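You operate a simulated robot arm through the tools that you are given. There is no shell and no other tool.

You run a simulated robot arm. Do the job below in one go: nothing can be reset, and whatever is moved stays where it is left.

Task
Ready the waste tank: valve shut, plug pressed home, 20 % of water in, strap at 20 KG.
Fine: grey valve, black plug, teal button, orange knob.

Only the result counts: the job must be done as asked and must still hold three seconds after the hand-in. Knocking over, shifting, dropping, spilling or breaking anything else fails it.

Robot
A 7-joint arm with a two-finger gripper, fixed in place. Base frame: the origin is on the floor under the middle of its stand, x ahead of it, y to its left, z up; the work surface is at about z = 78. Readings come in cm, degrees, newtons and seconds.
With the tool pointing down near the work surface it reaches from about 34 to 72 cm from the base axis. Its first joint turns from -66.0 to 66.0 degrees. Payload 2.45 kg.
The tool frame sits at the grasp point between the pads (the TCP): z along the fingers, y along the line on which they close. The tips reach 2.6 cm beyond it. The gripper opens to 9.6 cm; its body begins 6.9 cm behind the TCP.
Orientation is that of the tool frame in the base frame, as a unit quaternion [x, y, z, w]. With the fingers straight down and closing along the base's y, the tool's x points along the base's -x, its y along +y and its z along -z.

Tools
- The arm moves only by the tool arm_command. Its argument "motion" is a list of rows, each a list of 3 entries, a list of its own where there are three numbers: the shift along the tool's x, y, z in cm, then the turn, a rotation vector about the tool's x, y, z in degrees, then the closure, from 0 (fully open) to 1 (shut). In form: [[[dx, dy, dz], [wx, wy, wz], fingers], ...]. A call has 1 to 20 rows; each row shifts and turns the commanded pose from where the row before left it, along the tool's axes as they then stand. A row lasts 0.2 s, in which the tool goes at most 5 cm and 8.6 degrees; a call with a longer step from one row to the next is refused whole, and so is a gripper value outside its range. A pose out of reach is approached as far as the arm can. The call stops where the force on the tool passes 90 N (or 10 N more than at its start, if that is more) or the arm is blocked; 0.2 s more then pass. The fingers move at their own pace (about 5 cm/s each) and stop on an object; they squeeze with about 37 N. The grip force told is the motor's: it shows also when the fingers shut on nothing. Time passes only in rows, and 0.2 s behind the last, so rows that do not move let the fingers close. It gives the time, the measured TCP pose, the force on the tool (base axes), the opening and the grip force at its end, in the units of the frame above (readings bear some noise), with the torque about the TCP (base axes, N m) and any sound that the robot's microphone picked up.
- Cameras (640 x 400 px; columns grow to the right, rows downward): "scene" is fixed at [18.37, -42.05, 141.86]; the picture's right is [0.48, -0.88, 0.00], its down [-0.54, -0.29, -0.79] and it looks along [0.69, 0.38, -0.62] (base axes); focal length 334 px, centre (320, 200). "wrist" rides on the gripper at [8.2, 0.3, -9.8] in the tool frame; the picture's right is [-0.04, 1.00, 0.00], its down [-0.73, -0.03, -0.68] and it looks along [-0.68, -0.03, 0.73] (tool axes); focal length 256 px, centre (320, 200). There is no depth. A picture from a camera that has moved, and an enlarged one, comes with that camera's place and axes in the base frame and with its lens.
- get_image(camera): a new picture of that camera. The clock stands still meanwhile.
- enlarge(camera, box): a new picture of the part [left, top, right, bottom] of that camera's present view, enlarged. The clock stands still meanwhile.
- finish_job(): hands the job in; it is judged then, once.

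Nothing tells you positions but the pictures and the camera data. Unless the task says otherwise, let go and move clear before handing in.

The tools are called after "Emit:" by a JSON object that holds its "name" and its "arguments". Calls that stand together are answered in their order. arm_command: Moves the arm, as the interface text tells. Its arguments: {"type":"object","properties":{"motion":{"type":"array"}},"required":["motion"]} The other tools are called the same way: get_image (camera) takes a picture; enlarge (camera, box) takes an enlarged picture of a part of a camera's view; finish_job () hands the job in.

At the start:

```text
t: 0.0
tool_pos: [44.36, -13.55, 110.71]
ee_rot: [0.0, 1.0, 0.0, 0.0]
wrist_force: [1.5, -0.1, -0.1]
torque: [0.02, -0.01, 0.02]
width: 9.59
finger_force: 0.1
```

scene: 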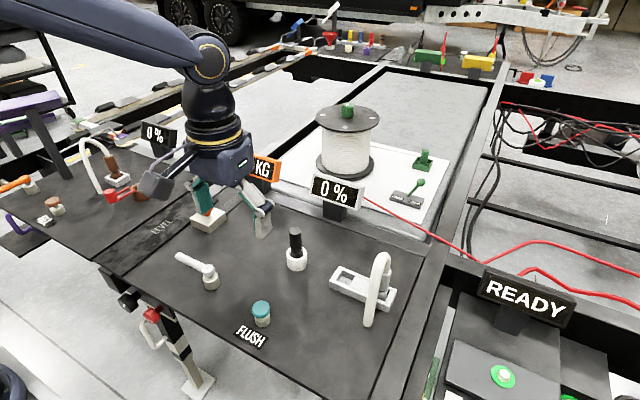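
wrist: 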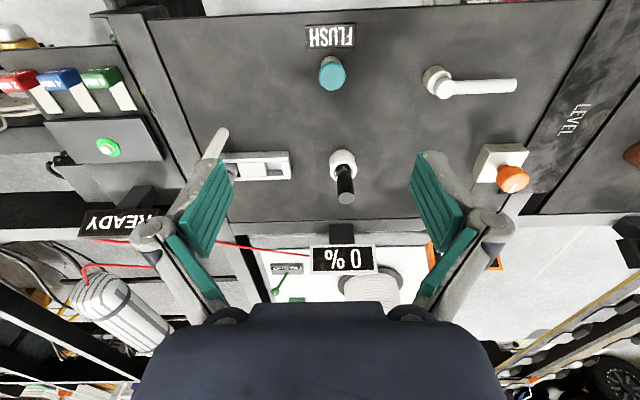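

I see a dark panel with a grey lever valve, a black plug in a white socket, a teal FLUSH button, an orange knob on a block, a white latch and two displays reading 0 %. I'll look closer at each of them before moving.

Emit:
{"name": "enlarge", "arguments": {"camera": "scene", "box": [160, 180, 420, 360]}}

Emit:
{"name": "enlarge", "arguments": {"camera": "scene", "box": [0, 110, 200, 250]}}

Emit:
{"name": "enlarge", "arguments": {"camera": "wrist", "box": [210, 10, 530, 290]}}

Emit:
{"name": "enlarge", "arguments": {"camera": "scene", "box": [230, 90, 460, 240]}}

```text
2.22 times, centred on (290, 270) of scene
camera zoom: at [18.37, -42.05, 141.86], right [0.48, -0.88, 0.0], down [-0.54, -0.29, -0.79], along [0.69, 0.38, -0.62], focal length 742 px, centre (387, 44)
```

zoom: 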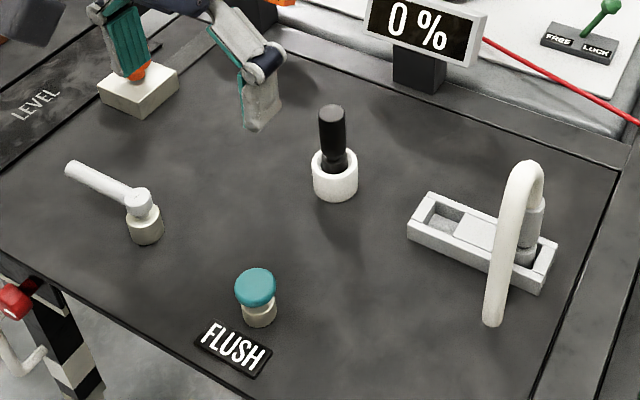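

```text
2.86 times, centred on (100, 180) of scene
camera zoom: at [18.37, -42.05, 141.86], right [0.48, -0.88, 0.0], down [-0.54, -0.29, -0.79], along [0.69, 0.38, -0.62], focal length 955 px, centre (949, 257)
```

zoom: 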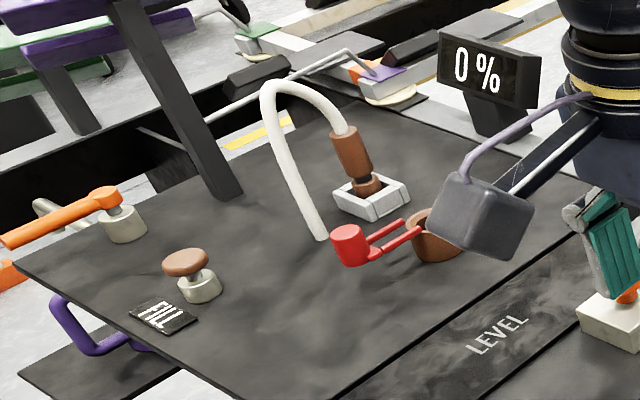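

```text
1.43 times, centred on (370, 150) of wrist
camera zoom: at [36.17, -13.21, 120.68], right [0.04, 1.0, 0.0], down [0.73, -0.03, 0.68], along [0.68, -0.03, -0.73], focal length 366 px, centre (249, 271)
```

zoom: 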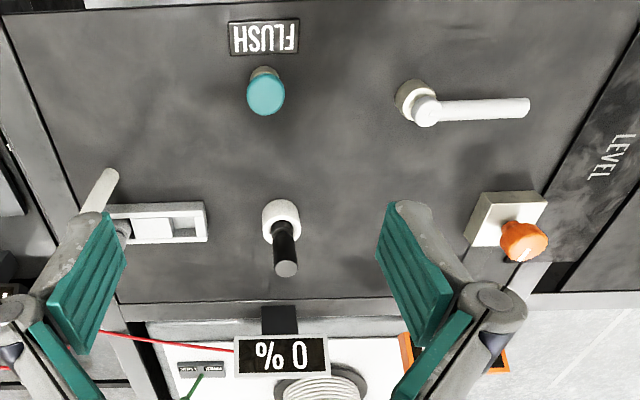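

```text
2.67 times, centred on (345, 165) of scene
camera zoom: at [18.37, -42.05, 141.86], right [0.48, -0.88, 0.0], down [-0.54, -0.29, -0.79], along [0.69, 0.38, -0.62], focal length 891 px, centre (253, 293)
```

zoom: 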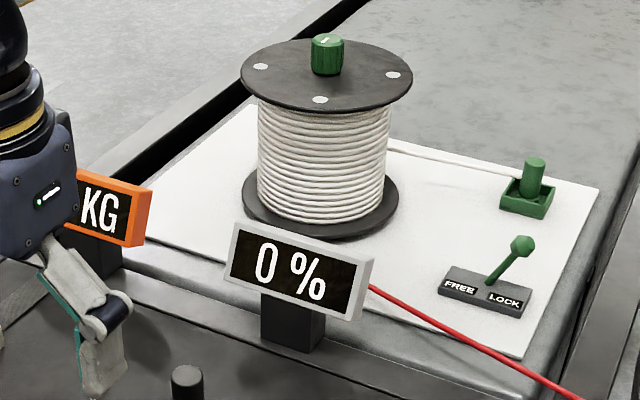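

The grey station sits in front of the arm: lever about (49, 3), button (47, -12), plug (63, -11), gate/hose fitting (65, -27), orange knob (66, 21). I'll move the wrist camera closer to the lever to read its marks.

Emit:
{"name": "arm_command", "arguments": {"motion": [[[0.63, 2.36, 1.5], [0, 0, 0], 0], [[0.63, 2.36, 2.67], [0, 0, 0], 0], [[0.63, 2.36, 2.67], [0, 0, 0], 0], [[0.63, 2.36, 2.67], [0, 0, 0], 0], [[0.63, 2.36, 2.67], [0, 0, 0], 0], [[0.63, 2.36, 2.67], [0, 0, 0], 0], [[0.63, 2.36, 2.67], [0, 0, 0], 0]]}}

Emit:
{"name": "get_image", "arguments": {"camera": "wrist"}}

Emit:
{"name": "get_image", "arguments": {"camera": "scene"}}

```text
t: 1.6
tool_pos: [40.02, 2.95, 93.32]
ee_rot: [0.0, 1.0, 0.0, 0.0]
wrist_force: [0.9, 0.1, 0.1]
torque: [-0.04, 0.01, 0.0]
width: 9.58
finger_force: 0.2
```

```text
taken
camera wrist: at [31.82, 3.37, 103.16], right [0.04, 1.0, 0.0], down [0.73, -0.03, 0.68], along [0.68, -0.03, -0.73], focal length 256 px, centre (320, 200)
```

wrist: 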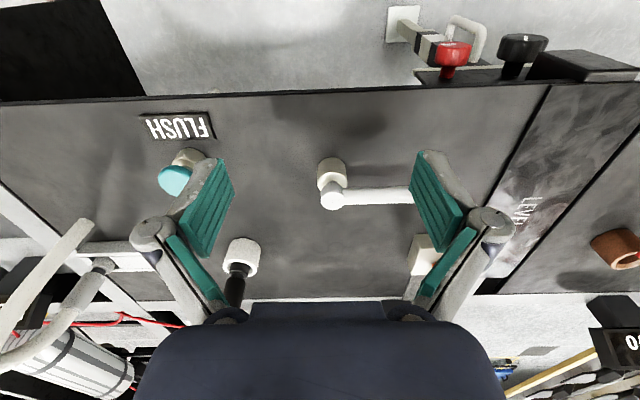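

```text
taken
```

scene: 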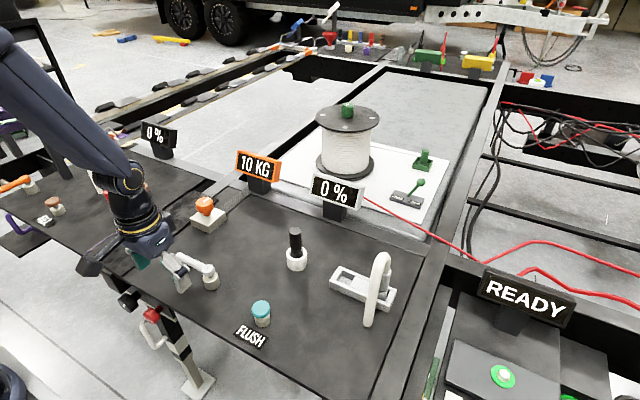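

The strap display reads 10 KG and the tank 0 %. I'll enlarge the lever, knob, plug and gate fitting for marks.

Emit:
{"name": "enlarge", "arguments": {"camera": "wrist", "box": [280, 130, 460, 240]}}

Emit:
{"name": "enlarge", "arguments": {"camera": "scene", "box": [180, 180, 260, 240]}}

Emit:
{"name": "enlarge", "arguments": {"camera": "scene", "box": [270, 215, 420, 335]}}

Emit:
{"name": "enlarge", "arguments": {"camera": "scene", "box": [440, 260, 640, 400]}}

```text
3.56 times, centred on (370, 185) of wrist
camera zoom: at [31.82, 3.37, 103.16], right [0.04, 1.0, 0.0], down [0.73, -0.03, 0.68], along [0.68, -0.03, -0.73], focal length 910 px, centre (142, 253)
```

zoom: 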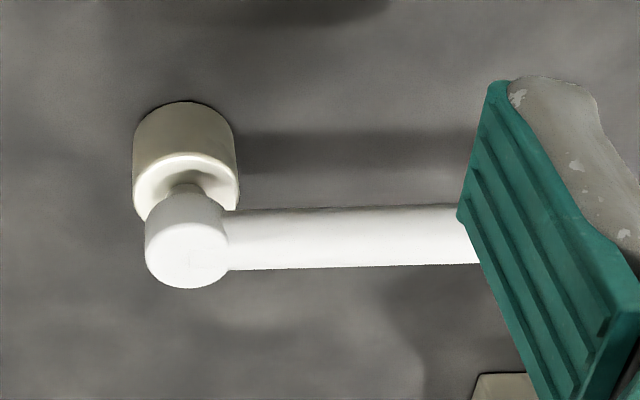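

```text
6.67 times, centred on (220, 210) of scene
camera zoom: at [18.36, -42.05, 141.86], right [0.48, -0.88, 0.0], down [-0.54, -0.29, -0.79], along [0.69, 0.38, -0.62], focal length 2227 px, centre (987, 133)
```

zoom: 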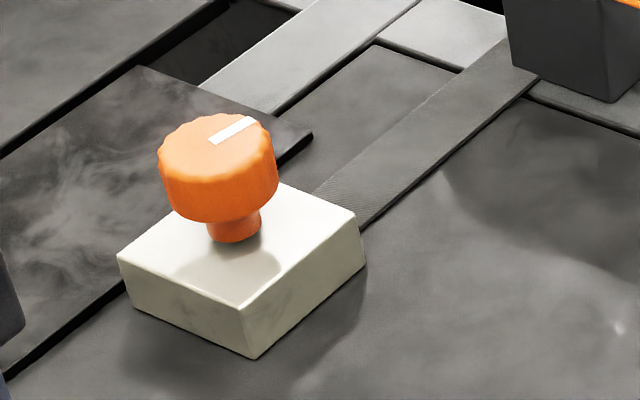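

```text
3.33 times, centred on (345, 275) of scene
camera zoom: at [18.36, -42.05, 141.86], right [0.48, -0.88, 0.0], down [-0.54, -0.29, -0.79], along [0.69, 0.38, -0.62], focal length 1114 px, centre (237, -50)
```

zoom: 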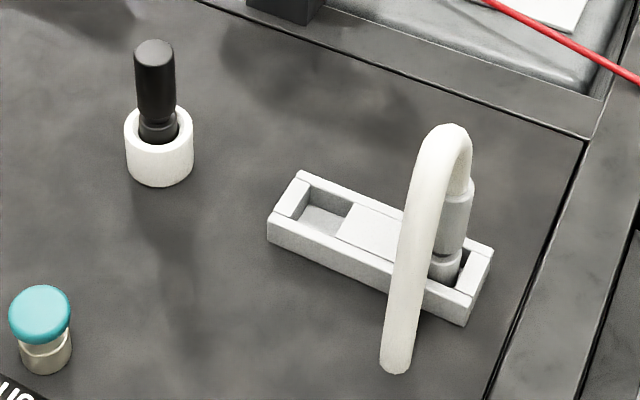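

```text
2.86 times, centred on (540, 330) of scene
camera zoom: at [18.36, -42.05, 141.86], right [0.48, -0.88, 0.0], down [-0.54, -0.29, -0.79], along [0.69, 0.38, -0.62], focal length 955 px, centre (-309, -171)
```

zoom: 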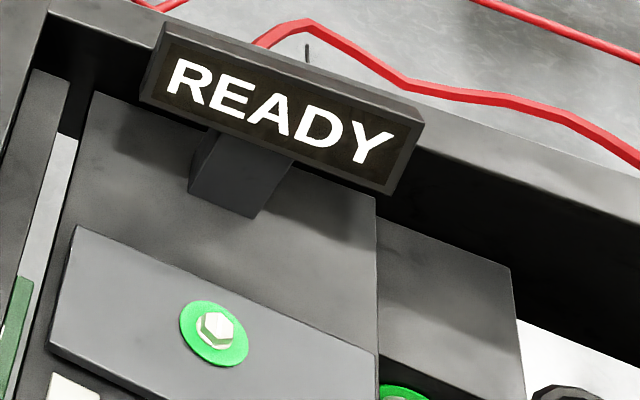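

Next I look at the gate fitting and the plug from nearer; hose top is at about z 94, so I stay above it and in front.

Emit:
{"name": "arm_command", "arguments": {"motion": [[[0, 0, -4.0], [0, 0, 0], 0], [[-1.7, -3.57, -0.3], [0, 0, 0], 0], [[-1.7, -3.57, -0.3], [0, 0, 0], 0], [[-1.7, -3.57, -0.3], [0, 0, 0], 0], [[-1.7, -3.57, -0.3], [0, 0, 0], 0], [[-1.7, -3.57, -0.3], [0, 0, 0], 0], [[-1.7, -3.57, -0.3], [0, 0, 0], 0], [[0, -2.5, 0], [0, 0, 0], 0]]}}

Emit:
{"name": "get_image", "arguments": {"camera": "wrist"}}

Emit:
{"name": "enlarge", "arguments": {"camera": "scene", "box": [150, 220, 270, 310]}}

Emit:
{"name": "enlarge", "arguments": {"camera": "scene", "box": [0, 110, 200, 250]}}

```text
t: 3.4
tool_pos: [50.3, -21.05, 99.23]
ee_rot: [-0.001, 1.0, 0.001, 0.0]
wrist_force: [0.8, -0.4, 0.0]
torque: [0.07, 0.01, -0.01]
width: 9.59
finger_force: 0.1
```

```text
taken
camera wrist: at [41.97, -20.72, 109.08], right [0.04, 1.0, 0.0], down [0.73, -0.03, 0.68], along [0.68, -0.03, -0.73], focal length 256 px, centre (320, 200)
```

wrist: 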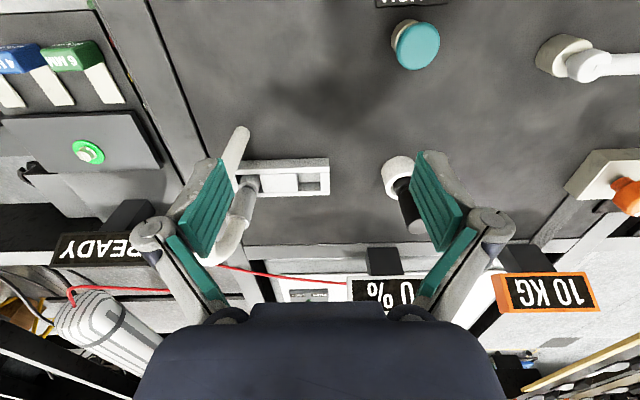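

```text
4.44 times, centred on (210, 265) of scene
camera zoom: at [18.37, -42.05, 141.86], right [0.48, -0.88, 0.0], down [-0.54, -0.29, -0.79], along [0.69, 0.38, -0.62], focal length 1485 px, centre (809, -89)
```

zoom: 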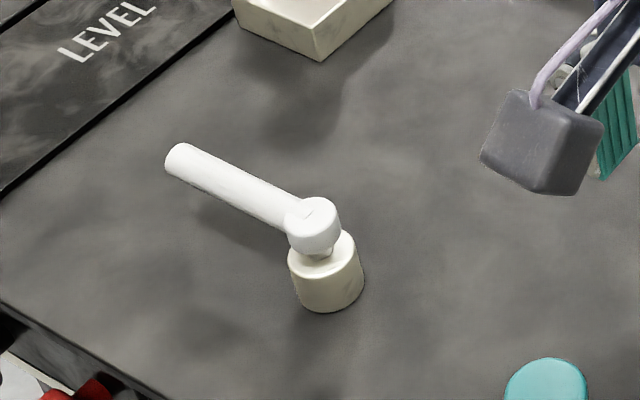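

```text
2.86 times, centred on (100, 180) of scene
camera zoom: at [18.37, -42.05, 141.86], right [0.48, -0.88, 0.0], down [-0.54, -0.29, -0.79], along [0.69, 0.38, -0.62], focal length 955 px, centre (949, 257)
```

zoom: 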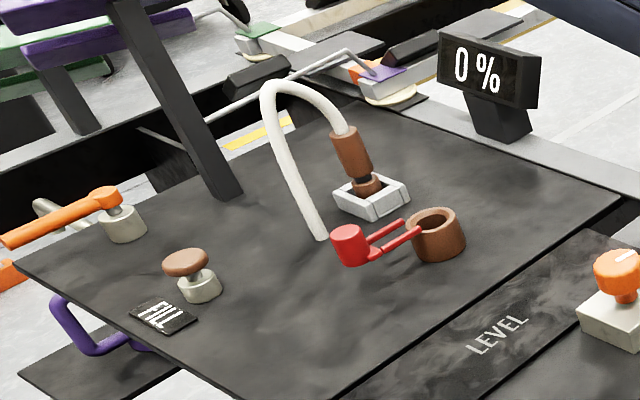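

I want to know whether the gate fitting or the lever is the valve, so I enlarge the gate from both cameras.

Emit:
{"name": "enlarge", "arguments": {"camera": "scene", "box": [320, 240, 410, 330]}}

Emit:
{"name": "enlarge", "arguments": {"camera": "wrist", "box": [200, 110, 350, 220]}}

Emit:
{"name": "enlarge", "arguments": {"camera": "wrist", "box": [350, 0, 640, 190]}}

```text
4.44 times, centred on (365, 285) of scene
camera zoom: at [18.37, -42.05, 141.86], right [0.48, -0.88, 0.0], down [-0.54, -0.29, -0.79], along [0.69, 0.38, -0.62], focal length 1485 px, centre (120, -178)
```

zoom: 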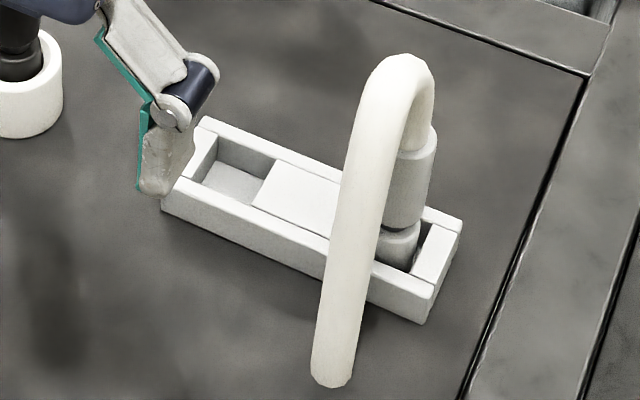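

```text
3.64 times, centred on (275, 165) of wrist
camera zoom: at [41.97, -20.72, 109.08], right [0.04, 1.0, 0.0], down [0.73, -0.03, 0.68], along [0.68, -0.03, -0.73], focal length 931 px, centre (484, 327)
```

zoom: 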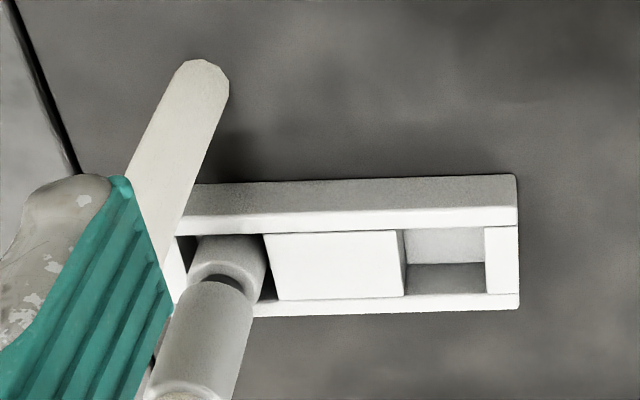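

```text
2.11 times, centred on (495, 95) of wrist
camera zoom: at [41.97, -20.72, 109.08], right [0.04, 1.0, 0.0], down [0.73, -0.03, 0.68], along [0.68, -0.03, -0.73], focal length 539 px, centre (-48, 421)
```

zoom: 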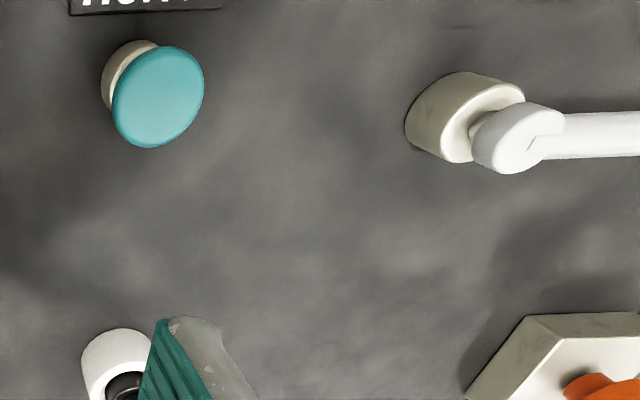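

The gate fitting has a frame, a sliding block, and a grey coupling with the hose. I'll centre it in the wrist view for a clearer look.

Emit:
{"name": "arm_command", "arguments": {"motion": [[[1, -4, 0], [0, 0, 0], 0], [[1, -4, 0], [0, 0, 0], 0], [[0, -2, 0], [0, 0, 0], 0]]}}

Emit:
{"name": "get_image", "arguments": {"camera": "wrist"}}

Emit:
{"name": "enlarge", "arguments": {"camera": "wrist", "box": [230, 100, 410, 220]}}

```text
t: 4.2
tool_pos: [48.15, -31.02, 99.24]
ee_rot: [0.0, 1.0, -0.001, 0.0]
wrist_force: [0.1, 0.1, -0.4]
torque: [0.02, 0.02, 0.05]
width: 9.6
finger_force: 0.1
```

```text
taken
camera wrist: at [39.92, -30.78, 109.06], right [0.04, 1.0, 0.0], down [0.73, -0.03, 0.68], along [0.68, -0.03, -0.73], focal length 256 px, centre (320, 200)
```

wrist: 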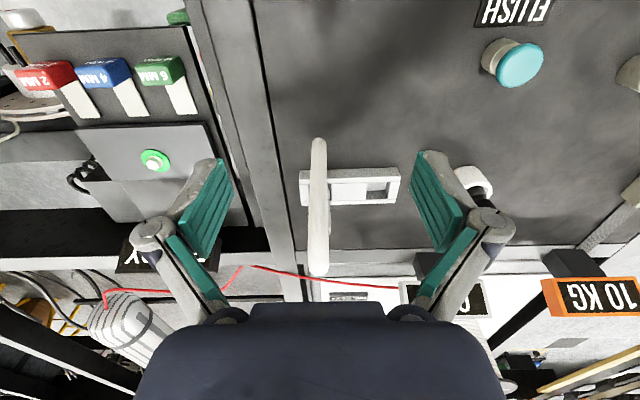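

```text
3.33 times, centred on (320, 160) of wrist
camera zoom: at [39.92, -30.78, 109.06], right [0.04, 1.0, 0.0], down [0.73, -0.03, 0.68], along [0.68, -0.03, -0.73], focal length 853 px, centre (320, 333)
```

zoom: 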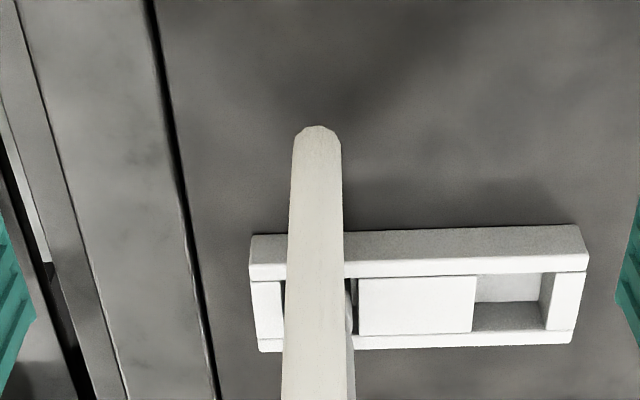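

The lever (quarter-turn, pointing +y at z≈84) is the valve; the hose coupling and slide are a separate fitting I will leave alone. I now centre the wrist camera on the black plug to measure it.

Emit:
{"name": "arm_command", "arguments": {"motion": [[[0, 4, 0], [0, 0, 0], 0], [[0, 4, 0], [0, 0, 0], 0], [[0, 4, 0], [0, 0, 0], 0], [[0, 4, 0], [0, 0, 0], 0], [[0, 4.5, 0], [0, 0, 0], 0]]}}

Emit:
{"name": "get_image", "arguments": {"camera": "wrist"}}

Emit:
{"name": "enlarge", "arguments": {"camera": "wrist", "box": [240, 100, 400, 260]}}

Emit:
{"name": "enlarge", "arguments": {"camera": "scene", "box": [270, 215, 330, 280]}}

```text
t: 5.4
tool_pos: [48.12, -10.78, 99.09]
ee_rot: [-0.001, 1.0, 0.0, 0.0]
wrist_force: [-0.5, 0.4, 0.0]
torque: [0.01, 0.01, 0.0]
width: 9.59
finger_force: 0.1
```

```text
taken
camera wrist: at [39.92, -10.44, 108.96], right [0.04, 1.0, 0.0], down [0.73, -0.03, 0.68], along [0.68, -0.03, -0.73], focal length 256 px, centre (320, 200)
```

wrist: 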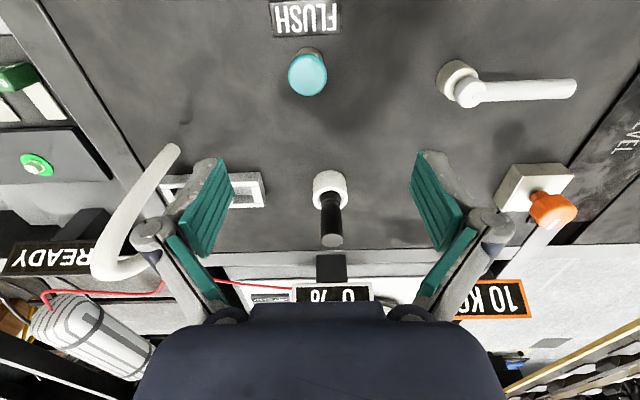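

```text
2.50 times, centred on (320, 180) of wrist
camera zoom: at [39.92, -10.44, 108.96], right [0.04, 1.0, 0.0], down [0.73, -0.03, 0.68], along [0.68, -0.03, -0.73], focal length 640 px, centre (320, 250)
```

zoom: 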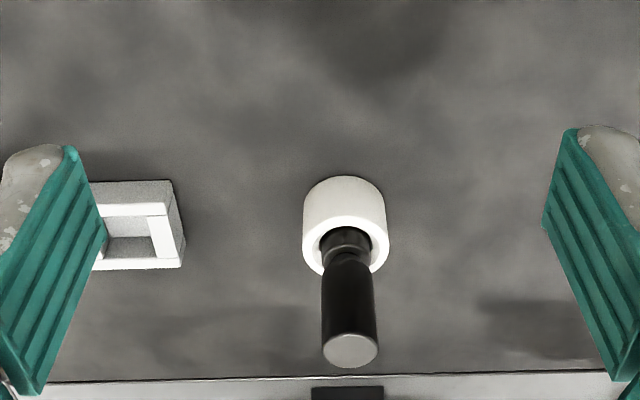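

```text
6.15 times, centred on (300, 248) of scene
camera zoom: at [18.36, -42.05, 141.86], right [0.48, -0.88, 0.0], down [-0.54, -0.29, -0.79], along [0.69, 0.38, -0.62], focal length 2056 px, centre (443, -92)
```

zoom: 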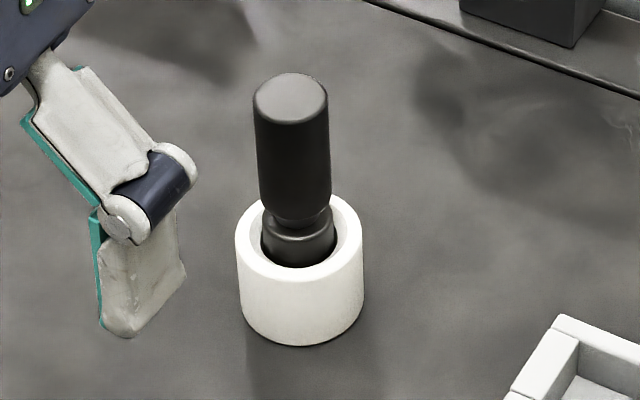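

The plug stands upright in its cup: top at about (64.5, -10.1, 89.3), cup rim at z≈81.8. I'll shut the fingers and go over it, then press down from above.

Emit:
{"name": "arm_command", "arguments": {"motion": [[[-4.1, 0.17, 0], [0, 0, 0], 1], [[-4.1, 0.17, 0], [0, 0, 0], 1], [[-4.1, 0.17, 0], [0, 0, 0], 1], [[-4.1, 0.17, 1.5], [0, 0, 0], 1], [[0, 0, 2.5], [0, 0, 0], 1], [[0, 0, 0], [0, 0, 0], 1]]}}

Emit:
{"name": "enlarge", "arguments": {"camera": "scene", "box": [240, 180, 360, 290]}}

Emit:
{"name": "get_image", "arguments": {"camera": "wrist"}}

```text
t: 6.8
tool_pos: [64.67, -9.92, 95.15]
ee_rot: [0.001, 1.0, 0.0, -0.001]
wrist_force: [-0.1, -0.1, -0.6]
torque: [0.02, 0.01, 0.02]
width: 0.0
finger_force: 28.3
```

```text
3.64 times, centred on (300, 235) of scene
camera zoom: at [18.37, -42.05, 141.86], right [0.48, -0.88, 0.0], down [-0.54, -0.29, -0.79], along [0.69, 0.38, -0.62], focal length 1215 px, centre (393, 73)
```

zoom: 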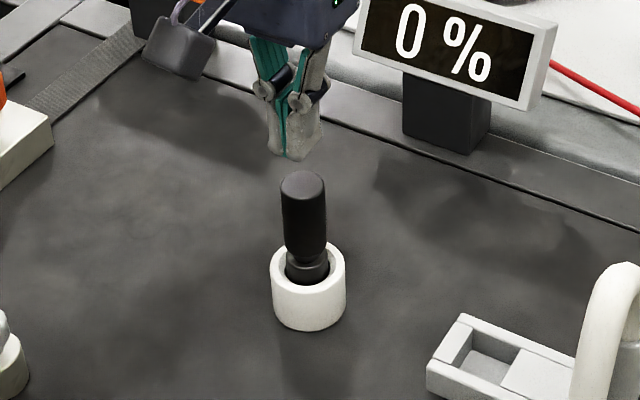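

```text
taken
camera wrist: at [56.51, -9.55, 104.98], right [0.04, 1.0, 0.0], down [0.73, -0.03, 0.68], along [0.68, -0.03, -0.73], focal length 256 px, centre (320, 200)
```

wrist: 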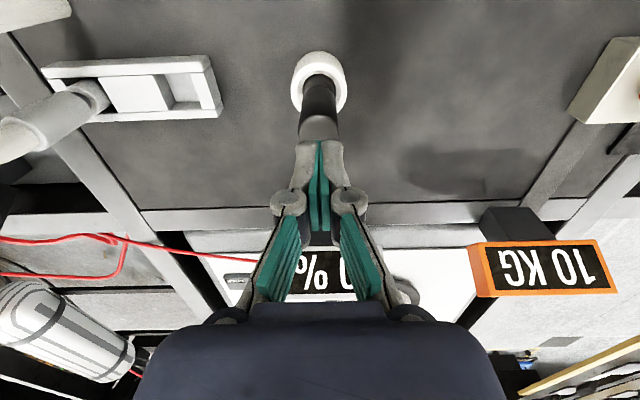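

The closed tips are right above the plug. I press down in small steps and watch the force.

Emit:
{"name": "arm_command", "arguments": {"motion": [[[0, 0.1, 1.2], [0, 0, 0], 1], [[0, 0, 1.0], [0, 0, 0], 1], [[0, 0, 0.4], [0, 0, 0], 1], [[0, 0, 0.4], [0, 0, 0], 1], [[0, 0, 0.4], [0, 0, 0], 1], [[0, 0, 0.4], [0, 0, 0], 1]]}}

Emit:
{"name": "enlarge", "arguments": {"camera": "scene", "box": [240, 180, 360, 290]}}

```text
t: 8.2
tool_pos: [64.52, -9.63, 91.08]
ee_rot: [-0.001, 1.0, 0.0, 0.0]
wrist_force: [0.1, -1.0, 1.2]
torque: [-0.03, -0.03, -0.01]
width: 0.59
finger_force: 28.5
```

```text
3.64 times, centred on (300, 235) of scene
camera zoom: at [18.36, -42.05, 141.86], right [0.48, -0.88, 0.0], down [-0.54, -0.29, -0.79], along [0.69, 0.38, -0.62], focal length 1215 px, centre (393, 73)
```

zoom: 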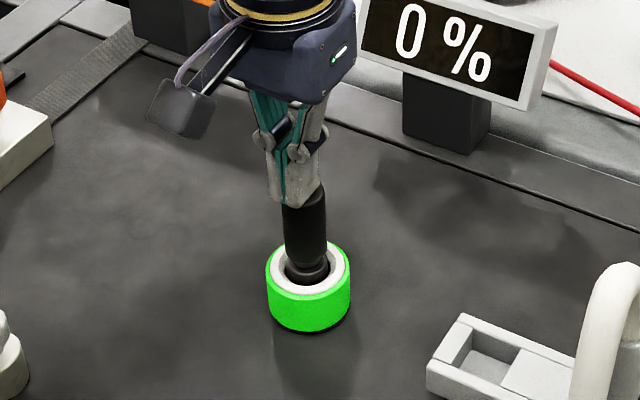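

The cup ring has lit green, which looks like a "home" signal, though the fingers show 0.6 cm opening. I check from the wrist camera.

Emit:
{"name": "enlarge", "arguments": {"camera": "wrist", "box": [240, 20, 400, 180]}}

Emit:
{"name": "enlarge", "arguments": {"camera": "scene", "box": [270, 215, 330, 280]}}

Emit:
{"name": "get_image", "arguments": {"camera": "scene"}}

```text
2.50 times, centred on (320, 100) of wrist
camera zoom: at [56.4, -9.32, 101.07], right [0.04, 1.0, 0.0], down [0.73, -0.03, 0.68], along [0.68, -0.03, -0.73], focal length 640 px, centre (320, 450)
```

zoom: 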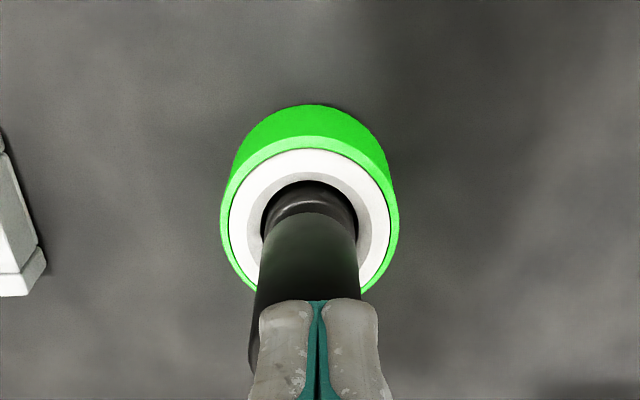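

```text
6.15 times, centred on (300, 248) of scene
camera zoom: at [18.36, -42.05, 141.86], right [0.48, -0.88, 0.0], down [-0.54, -0.29, -0.79], along [0.69, 0.38, -0.62], focal length 2056 px, centre (443, -92)
```

zoom: 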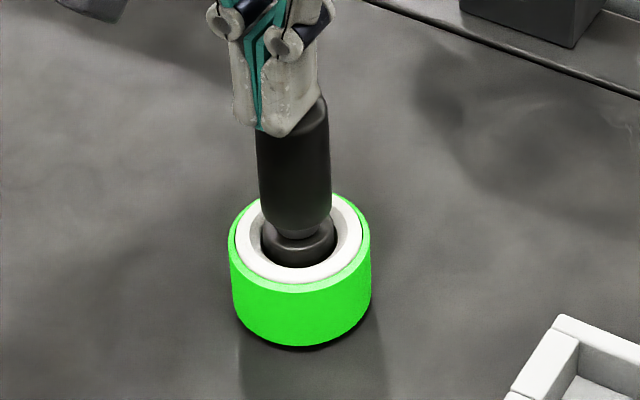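

```text
taken
```

scene: 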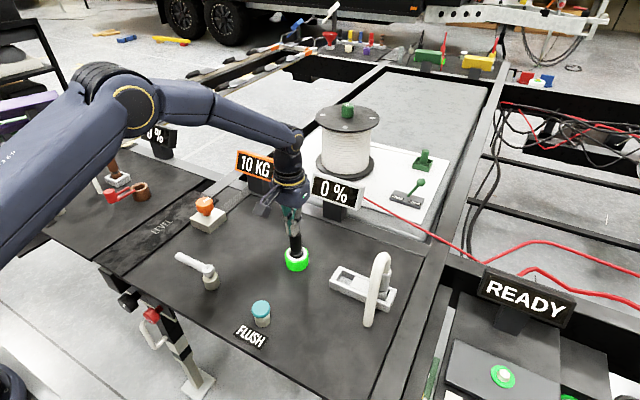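

The green ring seems to confirm seating. I press a little more to be sure it has bottomed out, then lift off and check the ring stays green.

Emit:
{"name": "arm_command", "arguments": {"motion": [[[0, -0.35, 0], [0, 0, 0], 1], [[0, 0, 0.3], [0, 0, 0], 1], [[0, 0, 0.3], [0, 0, 0], 1], [[0, 0, 0.3], [0, 0, 0], 1]]}}

Emit:
{"name": "enlarge", "arguments": {"camera": "scene", "box": [270, 215, 330, 280]}}

```text
t: 9.2
tool_pos: [64.81, -9.98, 91.0]
ee_rot: [0.0, 1.0, -0.001, 0.005]
wrist_force: [-11.8, 7.0, 60.1]
torque: [0.2, 0.8, -0.07]
width: 0.59
finger_force: 28.6
```

```text
6.15 times, centred on (300, 248) of scene
camera zoom: at [18.21, -42.01, 141.9], right [0.48, -0.88, 0.0], down [-0.54, -0.3, -0.79], along [0.69, 0.38, -0.61], focal length 2056 px, centre (443, -92)
```

zoom: 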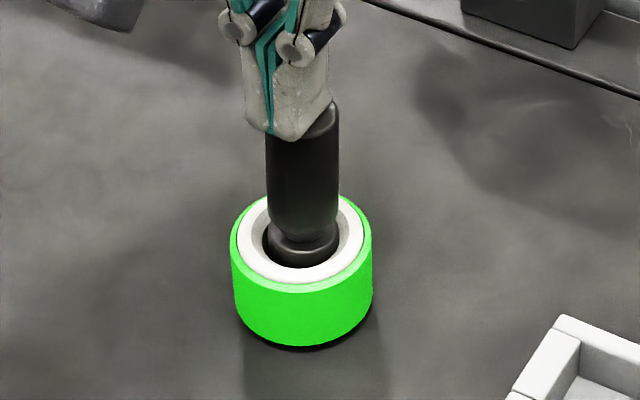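

Bottomed out at 60 N with no more travel. I lift off and check the plug.

Emit:
{"name": "arm_command", "arguments": {"motion": [[[0, 0, -1.2], [0, 0, 0], 1], [[0, 0, -3], [0, 0, 0], 1], [[0, 0, -4], [0, 0, 0], 1]]}}

Emit:
{"name": "enlarge", "arguments": {"camera": "scene", "box": [240, 160, 360, 290]}}

Emit:
{"name": "get_image", "arguments": {"camera": "wrist"}}

```text
t: 10.0
tool_pos: [64.51, -10.02, 98.53]
ee_rot: [0.0, 1.0, 0.0, -0.001]
wrist_force: [0.9, -0.2, 0.4]
torque: [0.0, 0.04, -0.01]
width: 0.0
finger_force: 28.2
```

```text
3.08 times, centred on (300, 225) of scene
camera zoom: at [18.36, -42.05, 141.86], right [0.48, -0.88, 0.0], down [-0.54, -0.29, -0.79], along [0.69, 0.38, -0.62], focal length 1028 px, centre (382, 123)
```

zoom: 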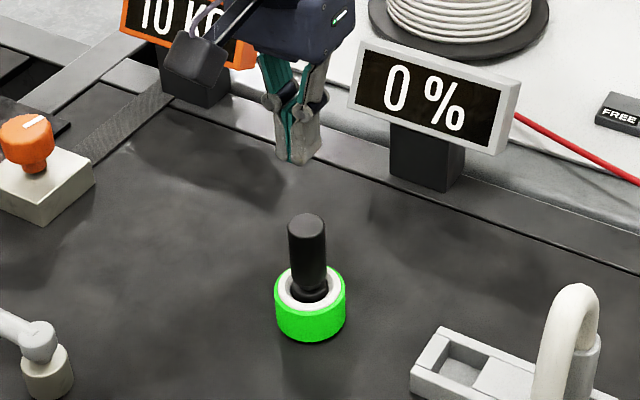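

```text
taken
camera wrist: at [56.28, -9.86, 108.31], right [0.04, 1.0, 0.0], down [0.73, -0.03, 0.68], along [0.68, -0.03, -0.74], focal length 256 px, centre (320, 200)
```

wrist: 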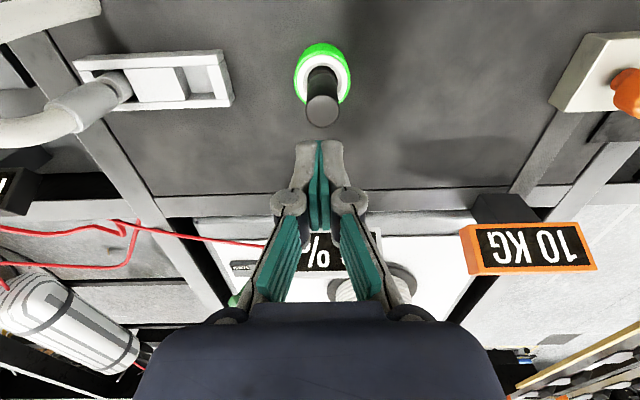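

Plug is home and green. Next I move over to the lever for a close look before turning it.

Emit:
{"name": "arm_command", "arguments": {"motion": [[[3.6, 2.83, 0], [0, 0, 0], 1], [[3.6, 2.83, 0], [0, 0, 0], 1], [[3.6, 2.83, 0], [0, 0, 0], 1], [[3.6, 2.83, 0], [0, 0, 0], 1], [[3.6, 2.83, 0], [0, 0, 0], 1], [[3.6, 2.83, 0], [0, 0, 0], 1], [[2, 0, 3], [0, 0, 0], 1]]}}

Emit:
{"name": "get_image", "arguments": {"camera": "wrist"}}

Emit:
{"name": "enlarge", "arguments": {"camera": "wrist", "box": [250, 60, 450, 200]}}

Emit:
{"name": "enlarge", "arguments": {"camera": "scene", "box": [150, 220, 270, 310]}}

```text
t: 11.6
tool_pos: [40.79, 7.17, 95.33]
ee_rot: [0.0, 1.0, 0.0, 0.0]
wrist_force: [-1.1, 0.5, 0.2]
torque: [-0.02, -0.01, 0.02]
width: 0.0
finger_force: 27.7
```

```text
taken
camera wrist: at [32.61, 7.47, 105.26], right [0.04, 1.0, 0.0], down [0.73, -0.03, 0.68], along [0.68, -0.03, -0.73], focal length 256 px, centre (320, 200)
```

wrist: 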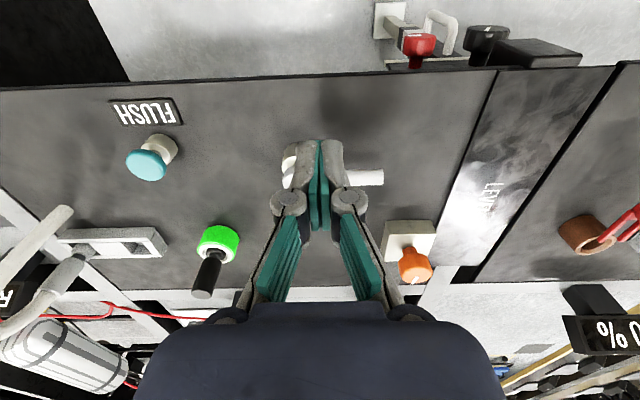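

```text
2.86 times, centred on (350, 130) of wrist
camera zoom: at [32.61, 7.47, 105.26], right [0.04, 1.0, 0.0], down [0.73, -0.03, 0.68], along [0.68, -0.03, -0.73], focal length 731 px, centre (234, 400)
```

zoom: 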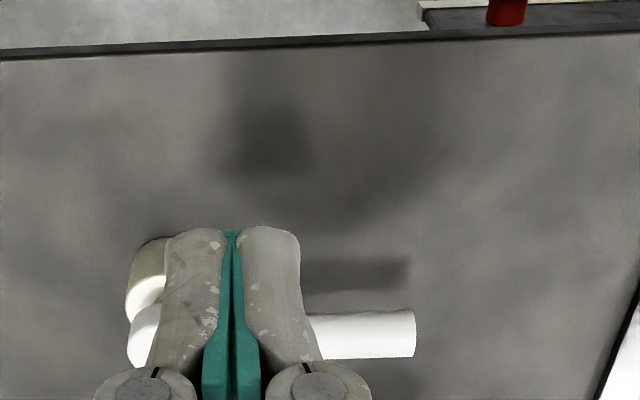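

```text
4.44 times, centred on (210, 265) of scene
camera zoom: at [18.36, -42.05, 141.86], right [0.48, -0.88, 0.0], down [-0.54, -0.29, -0.79], along [0.69, 0.38, -0.62], focal length 1485 px, centre (809, -89)
```

zoom: 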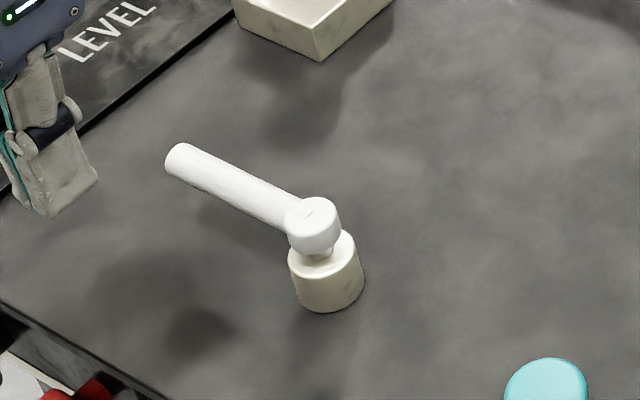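

No marks on the lever, so I'll use the usual sense (clockwise from above shuts) and push its end toward +x with the closed fingertips. First step is just to the contact and a small push to feel it.

Emit:
{"name": "arm_command", "arguments": {"motion": [[[-2.5, 3.1, 0], [0, 0, 0], 1], [[0, 0, 4], [0, 0, 0], 1], [[0, 0, 4], [0, 0, 0], 1], [[0, 0, 2.2], [0, 0, 0], 1], [[-1.5, 0, 0], [0, 0, 0], 1], [[-1.0, 0, 0], [0, 0, 0], 1], [[-1.0, 0, 0], [0, 0, 0], 1], [[-1.0, 0, 0], [0, 0, 0], 1]]}}

Emit:
{"name": "enlarge", "arguments": {"camera": "scene", "box": [140, 200, 280, 310]}}

Emit:
{"name": "get_image", "arguments": {"camera": "wrist"}}

```text
t: 13.4
tool_pos: [48.02, 10.0, 85.4]
ee_rot: [0.0, 1.0, 0.0, 0.0]
wrist_force: [-4.1, 1.0, 0.5]
torque: [0.01, 0.07, -0.03]
width: 0.6
finger_force: 28.6
```

```text
3.64 times, centred on (210, 255) of scene
camera zoom: at [18.35, -42.05, 141.87], right [0.48, -0.88, 0.0], down [-0.54, -0.29, -0.79], along [0.69, 0.38, -0.62], focal length 1215 px, centre (720, 0)
```

zoom: 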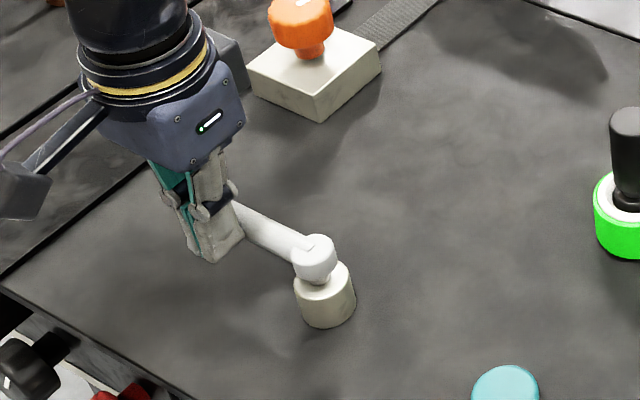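

```text
taken
camera wrist: at [39.73, 10.37, 95.24], right [0.04, 1.0, 0.0], down [0.74, -0.03, 0.68], along [0.68, -0.03, -0.74], focal length 256 px, centre (320, 200)
```

wrist: 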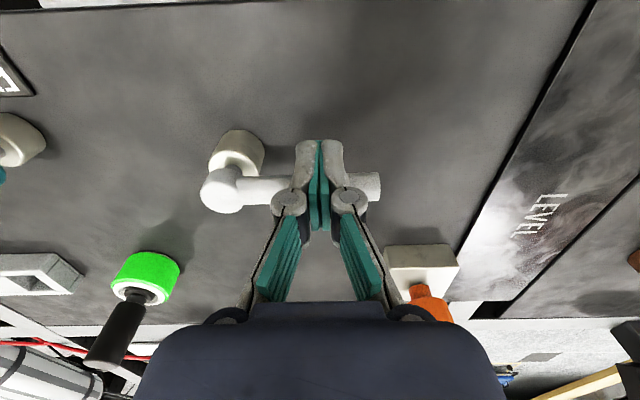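

Just touching the rod. I push further along the arc, watching force.

Emit:
{"name": "arm_command", "arguments": {"motion": [[[-0.8, 0.1, 0], [0, 0, 0], 1], [[-0.8, 0, 0], [0, 0, 0], 1], [[-0.8, -0.1, 0], [0, 0, 0], 1]]}}

Emit:
{"name": "get_image", "arguments": {"camera": "wrist"}}

Emit:
{"name": "enlarge", "arguments": {"camera": "scene", "box": [140, 200, 280, 310]}}

```text
t: 14.2
tool_pos: [48.1, 10.07, 84.84]
ee_rot: [-0.003, 0.999, -0.006, -0.034]
wrist_force: [-12.4, -0.1, -1.4]
torque: [0.07, 0.23, -0.04]
width: 0.62
finger_force: 28.5
stopped in row 3: the force on the tool passed its limit at 95 N (the readings are from after the stop); the commanded pose is now the measured one
```

```text
taken
camera wrist: at [40.5, 10.47, 95.29], right [0.03, 1.0, -0.01], down [0.78, -0.02, 0.63], along [0.63, -0.03, -0.78], focal length 256 px, centre (320, 200)
```

wrist: 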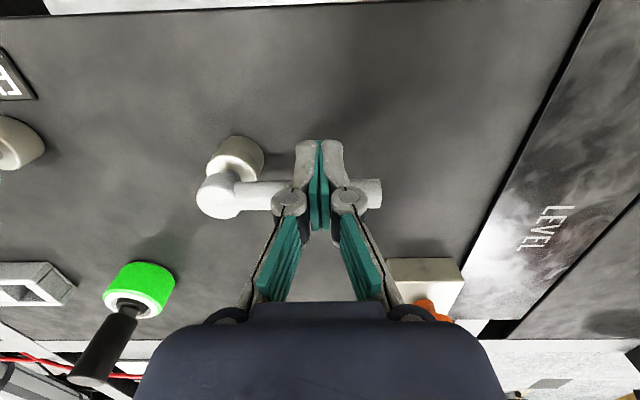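

```text
3.64 times, centred on (210, 255) of scene
camera zoom: at [18.34, -42.05, 141.87], right [0.48, -0.88, 0.0], down [-0.54, -0.29, -0.79], along [0.69, 0.38, -0.62], focal length 1215 px, centre (720, 0)
```

zoom: 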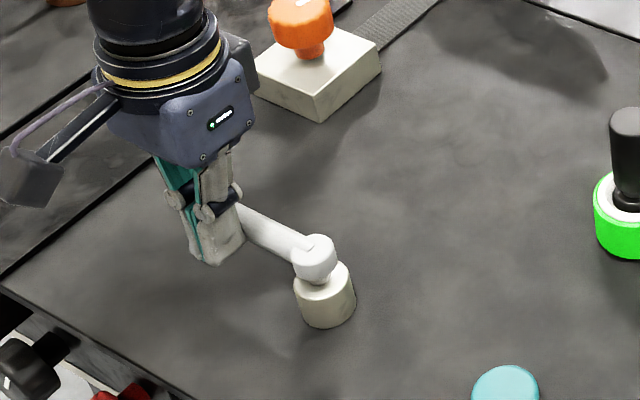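

Blocked toward +x, so the lever is at that end stop. I back off, straighten the tool, and go round to the other side to try the -x way.

Emit:
{"name": "arm_command", "arguments": {"motion": [[[2.0, 0, 0], [0, 0, 0], 1], [[0, 0, -1], [-0.7, -3.9, 0.3], 1], [[0, 0, -3], [0, 0, 0], 1], [[0, 0, -2], [0, 0, 0], 1], [[-3.5, 0, 0], [0, 0, 0], 1], [[-3.5, 0, 0], [0, 0, 0], 1]]}}

Emit:
{"name": "enlarge", "arguments": {"camera": "scene", "box": [140, 200, 280, 310]}}

```text
t: 15.6
tool_pos: [53.39, 10.1, 91.33]
ee_rot: [0.001, 1.0, 0.002, 0.005]
wrist_force: [0.4, 0.1, -0.5]
torque: [0.02, 0.02, 0.01]
width: 0.0
finger_force: 28.2
```

```text
3.64 times, centred on (210, 255) of scene
camera zoom: at [18.36, -42.05, 141.86], right [0.48, -0.88, 0.0], down [-0.54, -0.29, -0.79], along [0.69, 0.38, -0.62], focal length 1215 px, centre (720, 0)
```

zoom: 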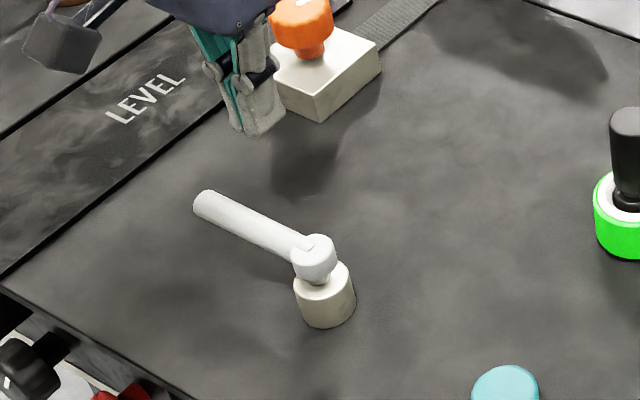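

Lever unchanged. I lower on the +x side and push gently toward -x.

Emit:
{"name": "arm_command", "arguments": {"motion": [[[0, 0.2, 3], [0, 0, 0], 1], [[0, 0, 3], [0, 0, 0], 1], [[1.2, 0, 0], [0, 0, 0], 1], [[0.9, 0, 0], [0, 0, 0], 1], [[0.6, 0, 0], [0, 0, 0], 1], [[0.6, 0, 0], [0, 0, 0], 1]]}}

Emit:
{"name": "enlarge", "arguments": {"camera": "scene", "box": [140, 200, 280, 310]}}

```text
t: 17.0
tool_pos: [49.93, 10.37, 85.15]
ee_rot: [0.0, 1.0, 0.003, 0.005]
wrist_force: [0.1, 0.5, 0.3]
torque: [0.01, -0.02, 0.01]
width: 0.0
finger_force: 28.2
```

```text
3.64 times, centred on (210, 255) of scene
camera zoom: at [18.37, -42.05, 141.86], right [0.48, -0.88, 0.0], down [-0.54, -0.29, -0.79], along [0.69, 0.38, -0.62], focal length 1215 px, centre (720, 0)
```

zoom: 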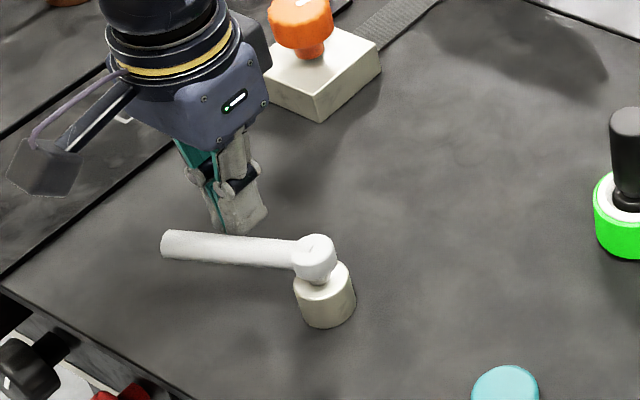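

It turns freely this way. I follow the arc toward -x.

Emit:
{"name": "arm_command", "arguments": {"motion": [[[1.3, 0, 0], [0, 0, 0], 1], [[1.3, 0, 0], [0, 0, 0], 1], [[1.8, -0.67, 0], [0, 0, 0], 1], [[1.5, -1.1, 0], [0, 0, 0], 1], [[0.6, -0.75, 0], [0, 0, 0], 1], [[0.6, -0.75, 0], [0, 0, 0], 1]]}}

Emit:
{"name": "get_image", "arguments": {"camera": "scene"}}

Emit:
{"name": "enlarge", "arguments": {"camera": "scene", "box": [140, 220, 280, 330]}}

Emit:
{"name": "get_image", "arguments": {"camera": "wrist"}}

```text
t: 18.4
tool_pos: [42.99, 7.15, 85.08]
ee_rot: [0.001, 1.0, 0.002, 0.006]
wrist_force: [0.4, 0.8, -0.1]
torque: [0.02, 0.01, 0.0]
width: 0.01
finger_force: 28.8
```

```text
taken
```

scene: 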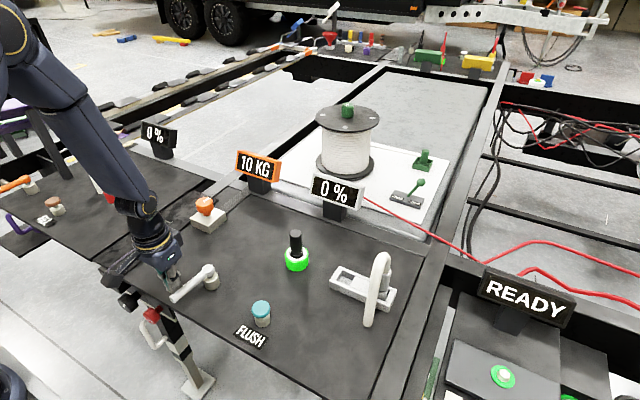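

```text
3.64 times, centred on (210, 275) of scene
camera zoom: at [18.37, -42.05, 141.86], right [0.48, -0.88, 0.0], down [-0.54, -0.29, -0.79], along [0.69, 0.38, -0.62], focal length 1215 px, centre (720, -73)
```

zoom: 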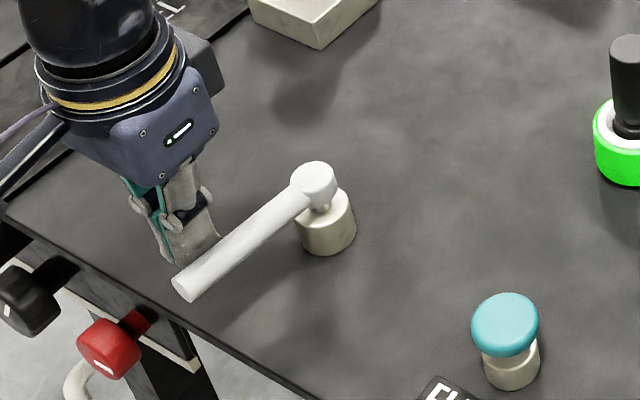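

```text
taken
camera wrist: at [34.71, 7.34, 94.78], right [0.04, 1.0, 0.0], down [0.73, -0.03, 0.69], along [0.69, -0.03, -0.73], focal length 256 px, centre (320, 200)
```

wrist: 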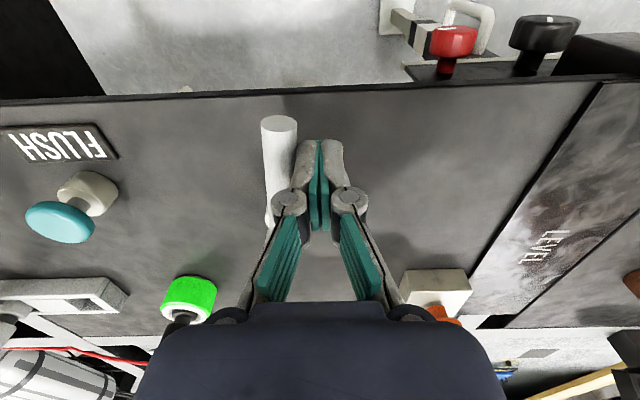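

The lever is near pointing at the robot. I push gently on in -y to find the end stop.

Emit:
{"name": "arm_command", "arguments": {"motion": [[[0.3, -0.6, 0], [0, 0, 0], 1], [[0.2, -0.6, 0], [0, 0, 0], 1], [[0, -0.5, 0], [0, 0, 0], 1]]}}

Emit:
{"name": "get_image", "arguments": {"camera": "wrist"}}

Emit:
{"name": "enlarge", "arguments": {"camera": "scene", "box": [140, 220, 280, 330]}}

```text
t: 19.2
tool_pos: [42.55, 5.83, 84.99]
ee_rot: [-0.006, 1.0, 0.005, 0.006]
wrist_force: [1.9, 41.6, -6.6]
torque: [0.88, 0.05, 0.32]
width: 0.0
finger_force: 28.6
```

```text
taken
camera wrist: at [34.24, 6.02, 94.76], right [0.03, 1.0, 0.01], down [0.72, -0.03, 0.69], along [0.69, -0.01, -0.73], focal length 256 px, centre (320, 200)
```

wrist: 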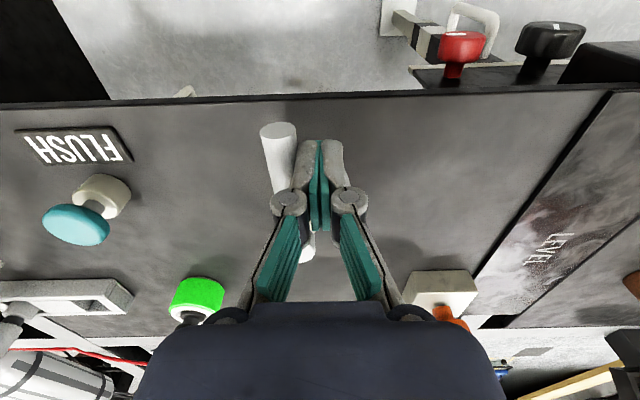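

```text
3.64 times, centred on (210, 275) of scene
camera zoom: at [18.39, -41.94, 141.89], right [0.48, -0.88, 0.0], down [-0.54, -0.3, -0.79], along [0.69, 0.38, -0.62], focal length 1215 px, centre (720, -73)
```

zoom: 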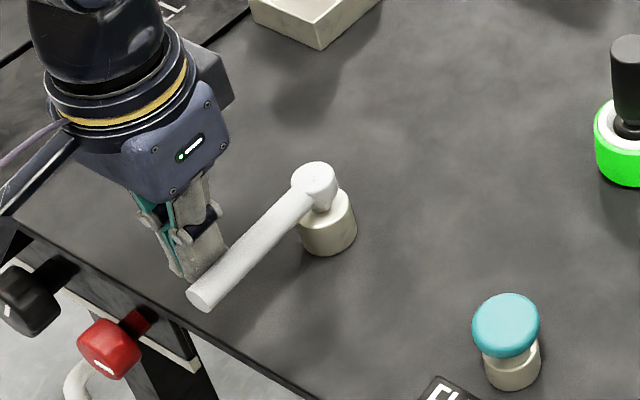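

The lever hit its other stop at about 90° (pointing at the robot). No indicator on it, so I'll back off and test with a short press of the teal button: if the level holds, the valve is shut.

Emit:
{"name": "arm_command", "arguments": {"motion": [[[0, 1.5, 0], [0, 0, 0], 1], [[0, 0.5, -4], [0, 0, 0], 1], [[0, 0, -4], [0, 0, 0], 1], [[-1.0, -4.5, 0], [0, 0, 0], 1], [[-1.0, -4.5, 0], [0, 0, 0], 1], [[-1.0, -4.5, 0], [0, 0, 0], 1], [[-1.0, -4.5, 0], [0, 0, 0], 1], [[-1.2, -1.8, 0], [0, 0, 0], 1]]}}

Emit:
{"name": "enlarge", "arguments": {"camera": "scene", "box": [150, 210, 310, 350]}}

Emit:
{"name": "get_image", "arguments": {"camera": "wrist"}}

```text
t: 21.0
tool_pos: [47.74, -12.54, 92.94]
ee_rot: [0.0, 1.0, 0.001, 0.006]
wrist_force: [0.4, 0.3, 0.0]
torque: [0.02, -0.05, 0.02]
width: 0.0
finger_force: 28.4
```

```text
2.86 times, centred on (230, 280) of scene
camera zoom: at [18.36, -42.05, 141.86], right [0.48, -0.88, 0.0], down [-0.54, -0.29, -0.79], along [0.69, 0.38, -0.62], focal length 955 px, centre (577, -29)
```

zoom: 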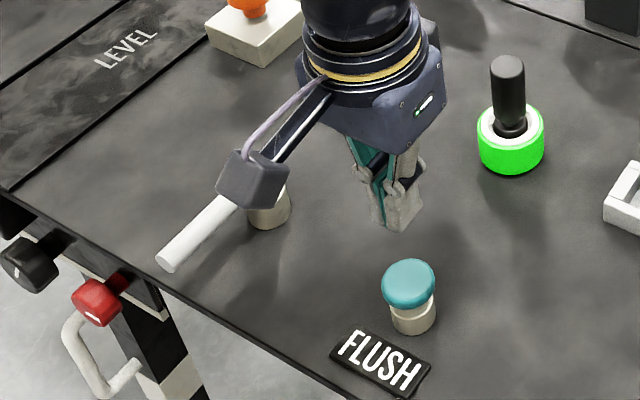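

```text
taken
camera wrist: at [39.38, -12.19, 102.84], right [0.04, 1.0, 0.0], down [0.73, -0.03, 0.69], along [0.69, -0.02, -0.73], focal length 256 px, centre (320, 200)
```

wrist: 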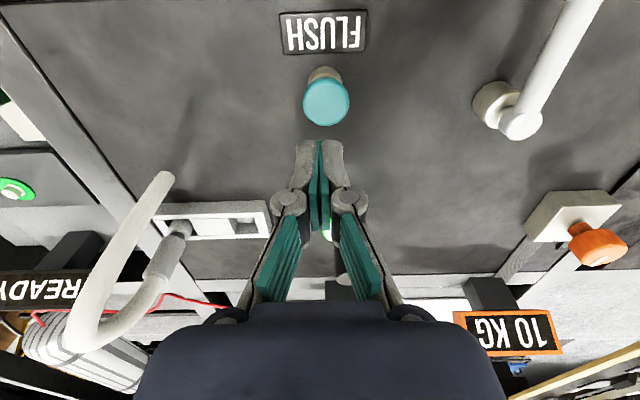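

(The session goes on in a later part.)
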